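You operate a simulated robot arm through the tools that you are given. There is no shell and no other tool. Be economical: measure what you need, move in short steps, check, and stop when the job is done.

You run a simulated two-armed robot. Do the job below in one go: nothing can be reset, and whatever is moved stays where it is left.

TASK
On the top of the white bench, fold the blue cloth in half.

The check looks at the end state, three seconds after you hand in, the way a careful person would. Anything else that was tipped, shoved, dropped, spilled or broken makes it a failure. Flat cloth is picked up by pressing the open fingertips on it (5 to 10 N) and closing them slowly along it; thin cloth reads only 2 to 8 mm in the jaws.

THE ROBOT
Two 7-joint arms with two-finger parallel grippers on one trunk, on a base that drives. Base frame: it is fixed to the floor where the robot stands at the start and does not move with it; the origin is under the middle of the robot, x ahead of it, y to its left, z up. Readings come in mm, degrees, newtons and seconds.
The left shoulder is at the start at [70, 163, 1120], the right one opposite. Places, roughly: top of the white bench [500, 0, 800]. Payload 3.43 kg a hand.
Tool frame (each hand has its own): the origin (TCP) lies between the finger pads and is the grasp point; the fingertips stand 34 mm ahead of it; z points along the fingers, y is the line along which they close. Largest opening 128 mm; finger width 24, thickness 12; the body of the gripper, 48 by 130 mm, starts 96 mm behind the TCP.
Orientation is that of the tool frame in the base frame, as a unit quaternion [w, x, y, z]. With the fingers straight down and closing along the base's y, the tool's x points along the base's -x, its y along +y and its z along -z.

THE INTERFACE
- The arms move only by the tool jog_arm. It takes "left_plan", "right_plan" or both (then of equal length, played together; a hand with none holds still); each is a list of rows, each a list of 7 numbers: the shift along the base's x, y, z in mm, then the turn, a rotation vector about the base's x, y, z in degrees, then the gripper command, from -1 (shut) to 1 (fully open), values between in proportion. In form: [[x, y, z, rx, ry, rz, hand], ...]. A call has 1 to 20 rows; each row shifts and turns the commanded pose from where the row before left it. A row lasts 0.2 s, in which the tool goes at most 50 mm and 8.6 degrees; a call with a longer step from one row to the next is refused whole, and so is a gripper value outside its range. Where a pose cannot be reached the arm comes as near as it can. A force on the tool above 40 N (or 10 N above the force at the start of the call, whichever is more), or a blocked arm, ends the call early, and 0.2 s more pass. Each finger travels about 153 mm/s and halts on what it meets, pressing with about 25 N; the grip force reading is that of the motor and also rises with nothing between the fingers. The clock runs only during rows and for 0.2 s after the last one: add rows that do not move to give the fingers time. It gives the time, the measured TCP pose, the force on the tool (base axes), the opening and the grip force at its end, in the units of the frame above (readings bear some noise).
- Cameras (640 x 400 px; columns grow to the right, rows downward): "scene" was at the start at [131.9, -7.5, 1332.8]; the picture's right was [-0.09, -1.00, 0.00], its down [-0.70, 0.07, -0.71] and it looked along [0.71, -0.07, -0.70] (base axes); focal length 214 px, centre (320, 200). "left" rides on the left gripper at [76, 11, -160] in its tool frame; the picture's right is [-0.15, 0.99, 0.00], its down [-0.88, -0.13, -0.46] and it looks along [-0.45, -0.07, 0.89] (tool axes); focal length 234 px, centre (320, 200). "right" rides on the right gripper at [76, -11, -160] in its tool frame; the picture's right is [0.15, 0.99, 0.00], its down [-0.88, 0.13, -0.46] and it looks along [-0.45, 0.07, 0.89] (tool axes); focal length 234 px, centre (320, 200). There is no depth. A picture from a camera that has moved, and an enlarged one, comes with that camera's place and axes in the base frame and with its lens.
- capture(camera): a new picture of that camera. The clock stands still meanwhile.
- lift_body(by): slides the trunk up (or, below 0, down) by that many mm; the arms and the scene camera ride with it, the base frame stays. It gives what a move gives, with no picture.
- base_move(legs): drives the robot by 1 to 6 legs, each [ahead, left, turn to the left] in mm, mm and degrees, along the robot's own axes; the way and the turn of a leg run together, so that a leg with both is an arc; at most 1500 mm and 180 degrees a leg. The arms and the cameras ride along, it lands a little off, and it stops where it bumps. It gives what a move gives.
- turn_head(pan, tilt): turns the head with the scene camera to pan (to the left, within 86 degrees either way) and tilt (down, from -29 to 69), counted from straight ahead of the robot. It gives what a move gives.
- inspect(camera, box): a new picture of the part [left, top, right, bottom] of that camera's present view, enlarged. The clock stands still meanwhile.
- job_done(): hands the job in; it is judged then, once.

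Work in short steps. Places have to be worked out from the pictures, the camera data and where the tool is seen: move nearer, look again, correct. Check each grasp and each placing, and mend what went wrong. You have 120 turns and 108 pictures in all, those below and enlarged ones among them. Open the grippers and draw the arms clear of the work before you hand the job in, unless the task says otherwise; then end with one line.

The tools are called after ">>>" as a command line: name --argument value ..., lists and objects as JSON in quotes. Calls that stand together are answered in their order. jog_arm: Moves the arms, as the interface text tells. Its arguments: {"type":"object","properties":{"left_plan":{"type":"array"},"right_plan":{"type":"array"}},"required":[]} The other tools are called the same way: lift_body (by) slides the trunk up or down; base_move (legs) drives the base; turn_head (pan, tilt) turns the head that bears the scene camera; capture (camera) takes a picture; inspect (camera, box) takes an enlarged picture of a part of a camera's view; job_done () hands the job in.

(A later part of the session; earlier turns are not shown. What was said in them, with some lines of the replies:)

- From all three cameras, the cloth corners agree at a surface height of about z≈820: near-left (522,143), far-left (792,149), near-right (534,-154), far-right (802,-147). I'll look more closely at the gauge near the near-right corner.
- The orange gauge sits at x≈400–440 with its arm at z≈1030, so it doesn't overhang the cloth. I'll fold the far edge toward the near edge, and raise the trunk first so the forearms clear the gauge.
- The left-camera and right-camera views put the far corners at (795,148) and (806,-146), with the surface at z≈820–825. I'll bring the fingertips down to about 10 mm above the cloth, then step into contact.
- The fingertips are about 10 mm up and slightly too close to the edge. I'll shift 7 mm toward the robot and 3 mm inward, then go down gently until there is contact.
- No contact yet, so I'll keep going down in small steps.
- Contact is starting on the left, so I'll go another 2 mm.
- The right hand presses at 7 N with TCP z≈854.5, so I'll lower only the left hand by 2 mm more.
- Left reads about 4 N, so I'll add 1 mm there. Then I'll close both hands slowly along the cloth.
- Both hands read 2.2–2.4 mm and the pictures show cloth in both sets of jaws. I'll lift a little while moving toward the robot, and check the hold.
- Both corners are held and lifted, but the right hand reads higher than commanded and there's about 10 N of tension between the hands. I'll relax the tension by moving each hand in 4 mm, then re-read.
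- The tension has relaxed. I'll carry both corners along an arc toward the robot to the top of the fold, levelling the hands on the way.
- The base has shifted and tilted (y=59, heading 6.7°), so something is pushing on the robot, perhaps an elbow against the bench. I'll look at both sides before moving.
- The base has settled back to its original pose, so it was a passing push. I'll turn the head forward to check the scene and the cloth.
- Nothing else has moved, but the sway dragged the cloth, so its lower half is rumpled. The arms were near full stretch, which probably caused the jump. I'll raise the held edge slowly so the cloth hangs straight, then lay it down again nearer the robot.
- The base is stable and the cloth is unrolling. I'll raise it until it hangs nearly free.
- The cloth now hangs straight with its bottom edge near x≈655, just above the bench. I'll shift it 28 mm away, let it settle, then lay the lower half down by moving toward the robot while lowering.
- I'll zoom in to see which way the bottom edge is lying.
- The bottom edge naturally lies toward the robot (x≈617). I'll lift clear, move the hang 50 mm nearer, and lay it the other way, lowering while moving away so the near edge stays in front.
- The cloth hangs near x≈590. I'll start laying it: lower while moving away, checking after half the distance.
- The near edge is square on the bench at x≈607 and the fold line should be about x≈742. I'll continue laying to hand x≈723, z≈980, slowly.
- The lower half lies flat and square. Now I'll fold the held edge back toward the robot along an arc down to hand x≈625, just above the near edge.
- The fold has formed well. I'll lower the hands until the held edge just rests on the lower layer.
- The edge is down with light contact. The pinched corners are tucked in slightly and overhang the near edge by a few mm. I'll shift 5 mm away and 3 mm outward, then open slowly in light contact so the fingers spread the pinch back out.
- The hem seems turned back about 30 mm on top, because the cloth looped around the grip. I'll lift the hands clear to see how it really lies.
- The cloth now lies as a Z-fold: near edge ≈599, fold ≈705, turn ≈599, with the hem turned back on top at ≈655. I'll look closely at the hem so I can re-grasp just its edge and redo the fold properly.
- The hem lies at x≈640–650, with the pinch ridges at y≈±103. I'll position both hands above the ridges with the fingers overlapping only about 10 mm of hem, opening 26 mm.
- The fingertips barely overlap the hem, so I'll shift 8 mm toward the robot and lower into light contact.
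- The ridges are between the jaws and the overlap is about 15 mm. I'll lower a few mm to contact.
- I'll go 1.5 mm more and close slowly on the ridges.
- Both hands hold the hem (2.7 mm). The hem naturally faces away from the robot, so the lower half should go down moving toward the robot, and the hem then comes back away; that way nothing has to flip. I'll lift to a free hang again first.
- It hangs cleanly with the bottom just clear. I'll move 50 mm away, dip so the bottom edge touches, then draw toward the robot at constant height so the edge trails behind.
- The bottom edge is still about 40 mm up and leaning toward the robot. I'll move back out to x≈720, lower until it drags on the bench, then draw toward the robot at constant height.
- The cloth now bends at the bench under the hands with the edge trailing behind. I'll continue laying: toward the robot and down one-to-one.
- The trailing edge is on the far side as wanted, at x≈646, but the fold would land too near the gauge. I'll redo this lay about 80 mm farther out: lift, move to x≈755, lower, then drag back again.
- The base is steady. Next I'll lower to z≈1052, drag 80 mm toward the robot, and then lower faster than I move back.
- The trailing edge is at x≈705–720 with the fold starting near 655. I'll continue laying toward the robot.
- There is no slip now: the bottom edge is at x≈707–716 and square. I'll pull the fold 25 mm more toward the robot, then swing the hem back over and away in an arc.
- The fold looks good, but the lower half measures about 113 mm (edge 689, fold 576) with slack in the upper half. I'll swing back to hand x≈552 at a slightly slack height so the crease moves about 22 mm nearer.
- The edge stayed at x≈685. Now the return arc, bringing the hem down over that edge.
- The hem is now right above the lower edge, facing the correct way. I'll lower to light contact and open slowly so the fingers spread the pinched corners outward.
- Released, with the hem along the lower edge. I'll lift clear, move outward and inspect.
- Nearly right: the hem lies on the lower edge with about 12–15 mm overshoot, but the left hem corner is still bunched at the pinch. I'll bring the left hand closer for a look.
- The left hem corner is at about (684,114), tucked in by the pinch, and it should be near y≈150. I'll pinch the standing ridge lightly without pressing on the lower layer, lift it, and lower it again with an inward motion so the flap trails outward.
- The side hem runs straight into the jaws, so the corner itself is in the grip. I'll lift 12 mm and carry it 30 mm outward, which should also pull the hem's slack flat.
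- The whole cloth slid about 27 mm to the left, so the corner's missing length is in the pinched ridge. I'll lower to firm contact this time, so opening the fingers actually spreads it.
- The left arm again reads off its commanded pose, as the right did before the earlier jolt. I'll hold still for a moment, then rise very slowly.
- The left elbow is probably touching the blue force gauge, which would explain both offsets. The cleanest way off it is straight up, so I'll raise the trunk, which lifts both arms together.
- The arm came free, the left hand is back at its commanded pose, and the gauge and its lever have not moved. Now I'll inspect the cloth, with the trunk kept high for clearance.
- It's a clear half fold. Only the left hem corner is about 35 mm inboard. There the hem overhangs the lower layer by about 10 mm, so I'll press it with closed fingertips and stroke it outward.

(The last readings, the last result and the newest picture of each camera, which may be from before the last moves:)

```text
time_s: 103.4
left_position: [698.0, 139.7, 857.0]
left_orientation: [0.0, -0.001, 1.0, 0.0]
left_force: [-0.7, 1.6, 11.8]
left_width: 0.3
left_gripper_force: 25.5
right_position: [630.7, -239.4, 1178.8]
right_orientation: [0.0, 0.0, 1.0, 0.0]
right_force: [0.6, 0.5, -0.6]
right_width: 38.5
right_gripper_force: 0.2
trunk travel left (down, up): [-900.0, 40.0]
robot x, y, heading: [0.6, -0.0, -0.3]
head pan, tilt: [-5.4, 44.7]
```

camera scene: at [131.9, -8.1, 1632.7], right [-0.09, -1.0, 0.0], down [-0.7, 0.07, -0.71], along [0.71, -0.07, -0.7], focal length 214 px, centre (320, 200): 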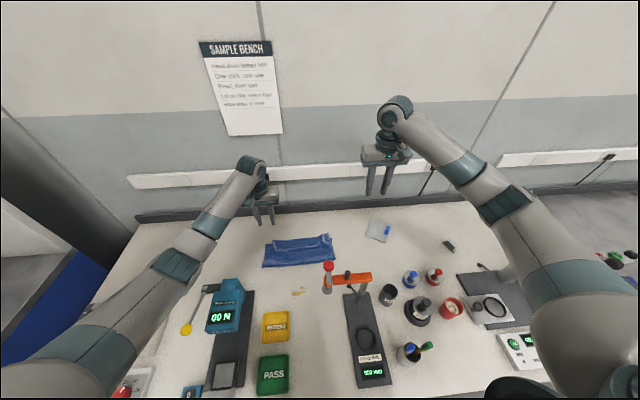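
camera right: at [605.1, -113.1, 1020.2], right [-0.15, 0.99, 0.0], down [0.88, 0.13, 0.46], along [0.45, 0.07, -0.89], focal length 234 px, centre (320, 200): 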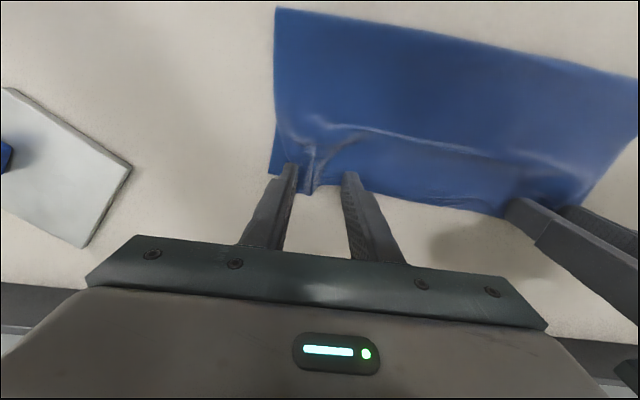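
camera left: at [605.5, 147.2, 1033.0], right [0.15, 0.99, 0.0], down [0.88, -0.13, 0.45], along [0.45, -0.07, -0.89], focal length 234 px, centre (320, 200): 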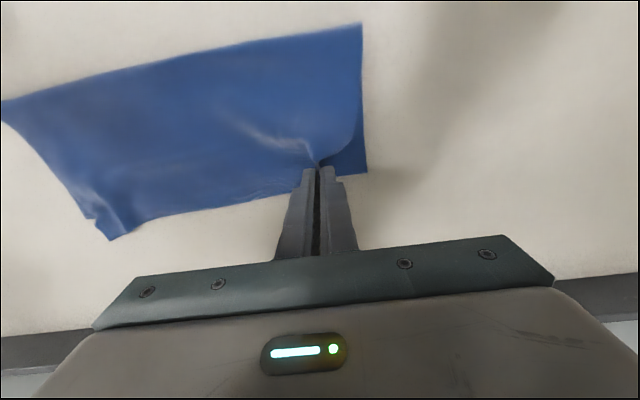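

Contact is about 12 N, slightly firm, so I'll ease off half a millimetre and stroke 32 mm outward.

>>> jog_arm --left_plan '[[0, 2, 0.5, 0, 0, 0, -1], [0, 4, 0, 0, 0, 0, -1], [0, 4, 0, 0, 0, 0, -1], [0, 4, -0.3, 0, 0, 0, -1], [0, 4, 0, 0, 0, 0, -1], [0, 4, -0.3, 0, 0, 0, -1], [0, 4, 0, 0, 0, 0, -1], [0, 4, 0, 0, 0, 0, -1], [0, 2, 0, 0, 0, 0, -1], [0, 0, 0, 0, 0, 0, -1]]'

>>> inspect --camera "left" --box '[160, 50, 440, 230]'

```text
time_s: 105.6
left_position: [697.4, 170.4, 857.8]
left_orientation: [0.0, 0.001, 1.0, 0.0]
left_force: [0.1, -2.2, 11.9]
left_width: 0.1
left_gripper_force: 24.7
right_position: [631.3, -240.3, 1179.8]
right_orientation: [0.001, 0.0, 1.0, -0.001]
right_force: [0.1, 0.5, 0.6]
right_width: 38.3
right_gripper_force: 0.1
trunk travel left (down, up): [-900.0, 40.0]
robot x, y, heading: [-5.8, 2.9, -0.0]
head pan, tilt: [-5.4, 44.7]
```

```text
2.22 times, centred on (300, 140) of left
camera zoom: at [621.4, 181.7, 1016.4], right [0.15, 0.99, 0.0], down [0.88, -0.13, 0.46], along [0.45, -0.07, -0.89], focal length 520 px, centre (364, 333)
```

zoom: 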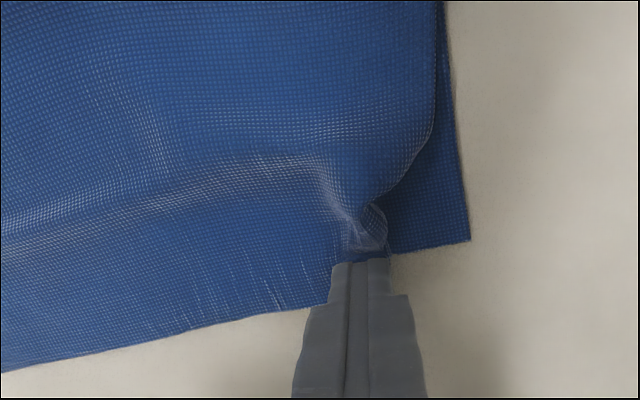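

Both layers slid together again. I'll hold the cloth down near its middle with the right hand (closed fingertips) so the left stroke moves only the corner.

>>> jog_arm --right_plan '[[2, 30, 0, 0, 0, 0, -1], [2, 30, 0, 0, 0, 0, -1], [3, 30, 0, 0, 0, 0, -1], [3, 30, 0, 0, 0, 0, -1], [3, 30, 0, 0, 0, 0, -1], [3, 30, 0, 0, 0, 0, -1], [3, 30, 0, 0, 0, 0, -1], [0, 29, -10, 0, 0, 0, -1], [0, 0, -45, 0, 0, 0, -1], [0, 0, -45, 0, 0, 0, -1], [0, 0, -45, 0, 0, 0, -1], [0, 0, -45, 0, 0, 0, -1], [0, 0, -45, 0, 0, 0, -1], [0, 0, -40, 0, 0, 0, -1], [0, 0, -30, 0, 0, 0, -1], [0, 0, 0, 0, 0, 0, -1]]'

>>> capture --camera "scene"

```text
time_s: 109.0
left_position: [697.5, 172.0, 857.0]
left_orientation: [0.001, 0.0, 1.0, -0.001]
left_force: [-0.6, 0.6, 10.7]
left_width: 0.0
left_gripper_force: 24.7
right_position: [649.2, 0.0, 873.7]
right_orientation: [0.001, 0.001, 1.0, 0.001]
right_force: [0.3, 0.4, 0.3]
right_width: 0.0
right_gripper_force: 24.8
trunk travel left (down, up): [-900.0, 40.0]
robot x, y, heading: [-0.7, 1.4, -0.3]
head pan, tilt: [-5.4, 44.7]
```

```text
15 pictures are left
camera scene: at [130.2, -8.1, 1632.9], right [-0.09, -1.0, 0.0], down [-0.7, 0.07, -0.71], along [0.71, -0.07, -0.7], focal length 214 px, centre (320, 200)
```

scene: 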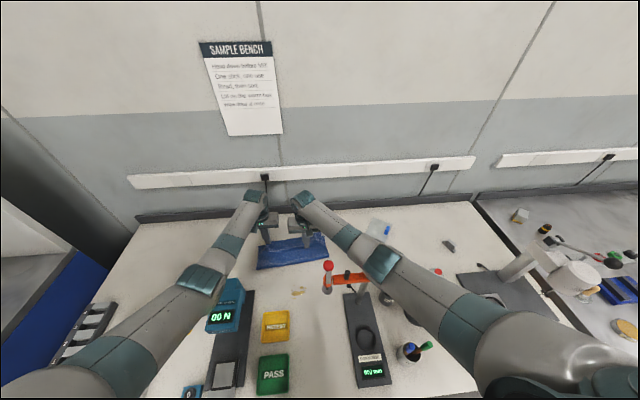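

The arms are clear of the gauges and their poses are accurate. I'll lower the right hand to press.

>>> jog_arm --right_plan '[[0, 0, -6, 0, 0, 0, -1], [0, 0, -5, 0, 0, 0, -1], [0, 0, -3, 0, 0, 0, -1], [0, 0, -2, 0, 0, 0, -1], [0, 0, -1.5, 0, 0, 0, -1], [0, 0, 0, 0, 0, 0, -1]]'

```text
time_s: 110.4
left_position: [696.5, 168.7, 856.3]
left_orientation: [0.0, -0.001, 1.0, 0.0]
left_force: [-0.2, 0.8, 10.6]
left_width: 0.0
left_gripper_force: 24.7
right_position: [649.7, 0.0, 856.1]
right_orientation: [0.001, 0.0, 1.0, 0.001]
right_force: [0.1, 0.0, 1.0]
right_width: 0.0
right_gripper_force: 24.9
trunk travel left (down, up): [-900.0, 40.0]
robot x, y, heading: [-2.2, 1.6, -0.1]
head pan, tilt: [-5.4, 44.7]
```

The right hand needs a little more pressure, so I'll lower it and then stroke the left outward 30 mm.

>>> jog_arm --right_plan '[[0, 0, -1, 0, 0, 0, -1], [0, 0, -1, 0, 0, 0, -1], [0, 0, -1, 0, 0, 0, -1], [0, 0, 0, 0, 0, 0, -1]]'

>>> jog_arm --left_plan '[[0, 2, 0, 0, 0, 0, -1], [0, 4, 0, 0, 0, 0, -1], [0, 4, 0, 0, 0, 0, -1], [0, 4, 0, 0, 0, 0, -1], [0, 4, 0, 0, 0, 0, -1], [0, 4, 0, 0, 0, 0, -1], [0, 4, 0, 0, 0, 0, -1], [0, 4, 0, 0, 0, 0, -1], [0, 0, 0, 0, 0, 0, -1]]'

>>> inspect --camera "left" --box '[160, 50, 440, 230]'

```text
time_s: 111.4
left_position: [696.0, 170.6, 856.6]
left_orientation: [0.001, -0.001, 1.0, 0.001]
left_force: [0.8, 0.1, 5.3]
left_width: 0.1
left_gripper_force: 25.0
right_position: [650.7, 0.6, 856.4]
right_orientation: [0.002, 0.0, 1.0, 0.001]
right_force: [0.7, -0.6, 17.5]
right_width: 0.0
right_gripper_force: 24.6
trunk travel left (down, up): [-900.0, 40.0]
robot x, y, heading: [2.8, -2.5, -0.3]
head pan, tilt: [-5.4, 44.7]
```

```text
time_s: 113.4
left_position: [695.7, 202.1, 859.1]
left_orientation: [0.001, -0.001, 1.0, 0.0]
left_force: [0.1, -0.6, -0.4]
left_width: 0.0
left_gripper_force: 24.5
right_position: [649.1, 0.5, 855.2]
right_orientation: [0.002, 0.0, 1.0, 0.0]
right_force: [5.6, 0.2, 31.2]
right_width: 0.3
right_gripper_force: 24.9
trunk travel left (down, up): [-900.0, 40.0]
robot x, y, heading: [0.5, 2.1, 0.2]
head pan, tilt: [-5.4, 44.7]
```

```text
2.22 times, centred on (300, 140) of left
camera zoom: at [619.5, 213.5, 1017.0], right [0.15, 0.99, 0.0], down [0.88, -0.13, 0.46], along [0.45, -0.07, -0.89], focal length 520 px, centre (364, 333)
```

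zoom: 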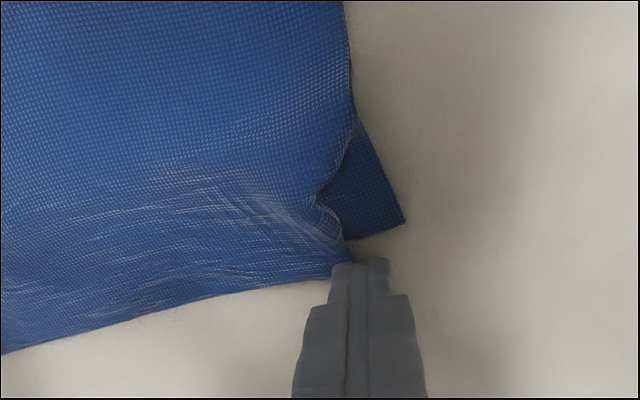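

The ridge has flattened and the corner is much closer. I'll raise both hands clear and look.

>>> jog_arm --left_plan '[[0, 0, 8, 0, 0, 0, -1], [0, 5, 25, 0, 0, 0, -1], [-10, 15, 40, 0, 0, 0, -1], [-15, 20, 40, 0, 0, 0, -1], [-15, 20, 40, 0, 0, 0, -1], [-15, 20, 40, 0, 0, 0, -1], [0, 0, 0, 0, 0, 0, -1], [0, 0, 0, 0, 0, 0, -1], [0, 0, 0, 0, 0, 0, -1], [0, 0, 0, 0, 0, 0, -1]]' --right_plan '[[0, 0, 3, 0, 0, 0, -1], [0, 0, 15, 0, 0, 0, -1], [0, 0, 40, 0, 0, 0, -1], [0, 0, 45, 0, 0, 0, -1], [0, 0, 45, 0, 0, 0, -1], [0, 0, 45, 0, 0, 0, -1], [0, 0, 45, 0, 0, 0, -1], [0, -45, 40, 0, 0, 0, -1], [0, -45, 0, 0, 0, 0, -1], [0, -45, 0, 0, 0, 0, -1]]'

>>> inspect --camera "scene" --box '[240, 215, 350, 284]'

>>> inspect --camera "right" --box '[300, 60, 600, 240]'

```text
refused: row 8 steps farther than a row can; nothing moved
```

```text
5.80 times, centred on (295, 250) of scene
camera zoom: at [128.4, -7.5, 1633.2], right [-0.09, -1.0, 0.0], down [-0.7, 0.07, -0.71], along [0.71, -0.07, -0.7], focal length 1243 px, centre (465, -87)
```

zoom: 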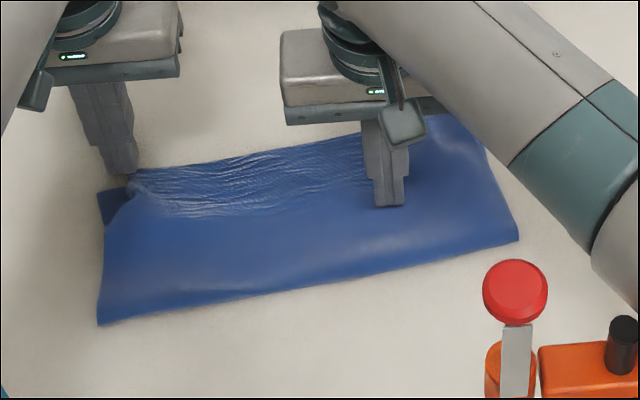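

```text
2.13 times, centred on (450, 150) of right
camera zoom: at [572.6, -9.6, 1015.7], right [-0.15, 0.99, 0.0], down [0.88, 0.13, 0.46], along [0.45, 0.07, -0.89], focal length 500 px, centre (43, 307)
```

zoom: 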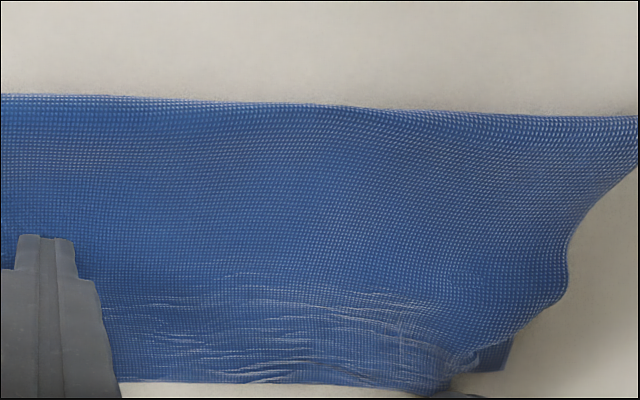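

The move was refused because of one over-long row. The cloth looks much flatter, so I'll retreat with smaller rows.

>>> jog_arm --left_plan '[[0, 0, 8, 0, 0, 0, -1], [0, 0, 25, 0, 0, 0, -1], [-10, 10, 40, 0, 0, 0, -1], [-10, 15, 40, 0, 0, 0, -1], [-10, 15, 40, 0, 0, 0, -1], [-10, 15, 40, 0, 0, 0, -1], [0, 0, 0, 0, 0, 0, -1], [0, 0, 0, 0, 0, 0, -1], [0, 0, 0, 0, 0, 0, -1], [0, 0, 0, 0, 0, 0, -1], [0, 0, 0, 0, 0, 0, -1], [0, 0, 0, 0, 0, 0, -1]]' --right_plan '[[0, 0, 3, 0, 0, 0, -1], [0, 0, 15, 0, 0, 0, -1], [0, 0, 40, 0, 0, 0, -1], [0, 0, 45, 0, 0, 0, -1], [0, 0, 45, 0, 0, 0, -1], [0, 0, 45, 0, 0, 0, -1], [0, 0, 45, 0, 0, 0, -1], [0, -30, 30, 0, 0, 0, -1], [0, -45, 0, 0, 0, 0, -1], [0, -45, 0, 0, 0, 0, -1], [0, -45, 0, 0, 0, 0, -1], [0, -45, 0, 0, 0, 0, -1]]'

>>> inspect --camera "scene" --box '[240, 215, 350, 284]'

>>> inspect --camera "left" --box '[20, 40, 340, 240]'

```text
time_s: 116.0
left_position: [656.1, 254.4, 1053.9]
left_orientation: [0.001, -0.001, 1.0, 0.001]
left_force: [0.3, -0.6, -0.2]
left_width: 0.0
left_gripper_force: 25.2
right_position: [648.5, -213.0, 1120.7]
right_orientation: [0.001, 0.0, 1.0, 0.001]
right_force: [-0.1, 0.2, -0.3]
right_width: 0.0
right_gripper_force: 24.8
trunk travel left (down, up): [-900.0, 40.0]
robot x, y, heading: [2.1, 0.7, -0.0]
head pan, tilt: [-5.4, 44.7]
```

```text
5.80 times, centred on (295, 250) of scene
camera zoom: at [131.3, -10.0, 1632.8], right [-0.09, -1.0, 0.0], down [-0.7, 0.07, -0.71], along [0.71, -0.07, -0.7], focal length 1243 px, centre (465, -87)
```

zoom: 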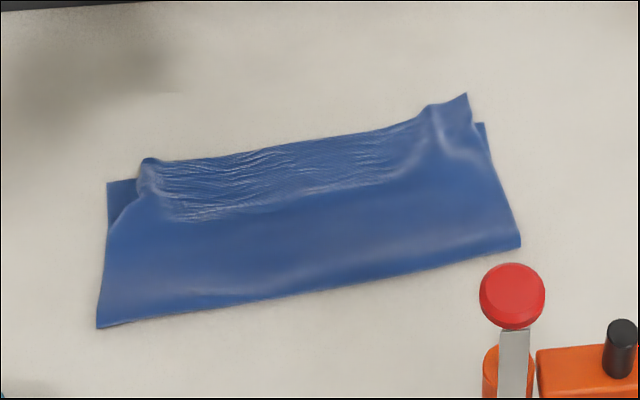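

```text
2.00 times, centred on (180, 140) of left
camera zoom: at [580.8, 265.1, 1212.6], right [0.15, 0.99, 0.0], down [0.88, -0.13, 0.46], along [0.45, -0.06, -0.89], focal length 468 px, centre (600, 320)
```

zoom: 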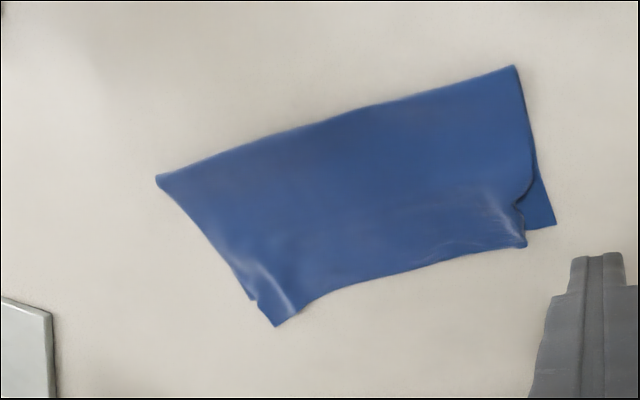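

The cloth is clearly folded in half: layers aligned to about 15–25 mm and lying flat, with nothing else disturbed. I'll open the grippers, raise the hands clear and take a final look.

>>> jog_arm --left_plan '[[0, 10, 30, 0, 0, 0, 0], [0, 10, 30, 0, 0, 0, 1], [0, 10, 30, 0, 0, 0, 1], [0, 0, 30, 0, 0, 0, 1], [0, 0, 30, 0, 0, 0, 1], [0, 0, 0, 0, 0, 0, 1]]' --right_plan '[[0, -20, 20, 0, 0, 0, 0], [0, -20, 20, 0, 0, 0, 1], [0, -20, 20, 0, 0, 0, 1], [0, -20, 20, 0, 0, 0, 1], [0, 0, 0, 0, 0, 0, 1], [0, 0, 0, 0, 0, 0, 1]]'

>>> capture --camera "scene"

```text
time_s: 117.4
left_position: [659.0, 286.6, 1199.8]
left_orientation: [0.0, -0.001, 1.0, 0.001]
left_force: [0.1, 0.7, -0.1]
left_width: 128.3
left_gripper_force: 0.2
right_position: [652.3, -288.3, 1200.2]
right_orientation: [0.0, 0.0, 1.0, 0.0]
right_force: [0.5, 0.2, 0.1]
right_width: 128.0
right_gripper_force: 0.0
trunk travel left (down, up): [-900.0, 40.0]
robot x, y, heading: [-0.8, -3.6, -0.1]
head pan, tilt: [-5.4, 44.7]
```

```text
9 pictures are left
camera scene: at [132.5, -6.9, 1632.7], right [-0.09, -1.0, 0.0], down [-0.7, 0.07, -0.71], along [0.71, -0.07, -0.7], focal length 214 px, centre (320, 200)
```

scene: 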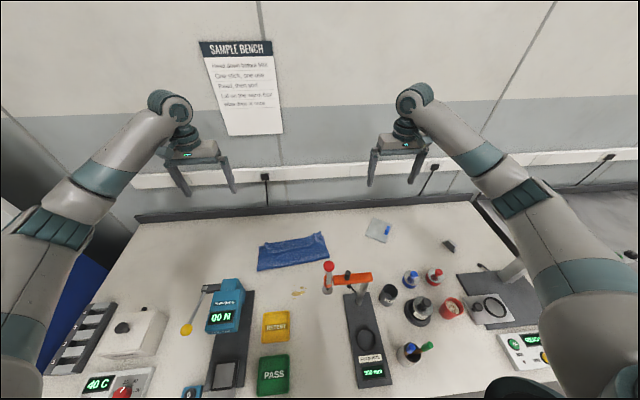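

All the other objects are in their places, the grippers are open and the arms are clear, so I'm handing in.

>>> job_done

```text
The job is handed in.
```

The blue cloth is folded in half on the bench, with the top layer's corners about 25 mm off the bottom layer's; it now lies slightly turned and to the left of where it started. During the work one of the arms, probably the left elbow, pressed against something, most likely the blue gauge, and briefly jolted the robot. In the pictures I took afterwards nothing else had moved.
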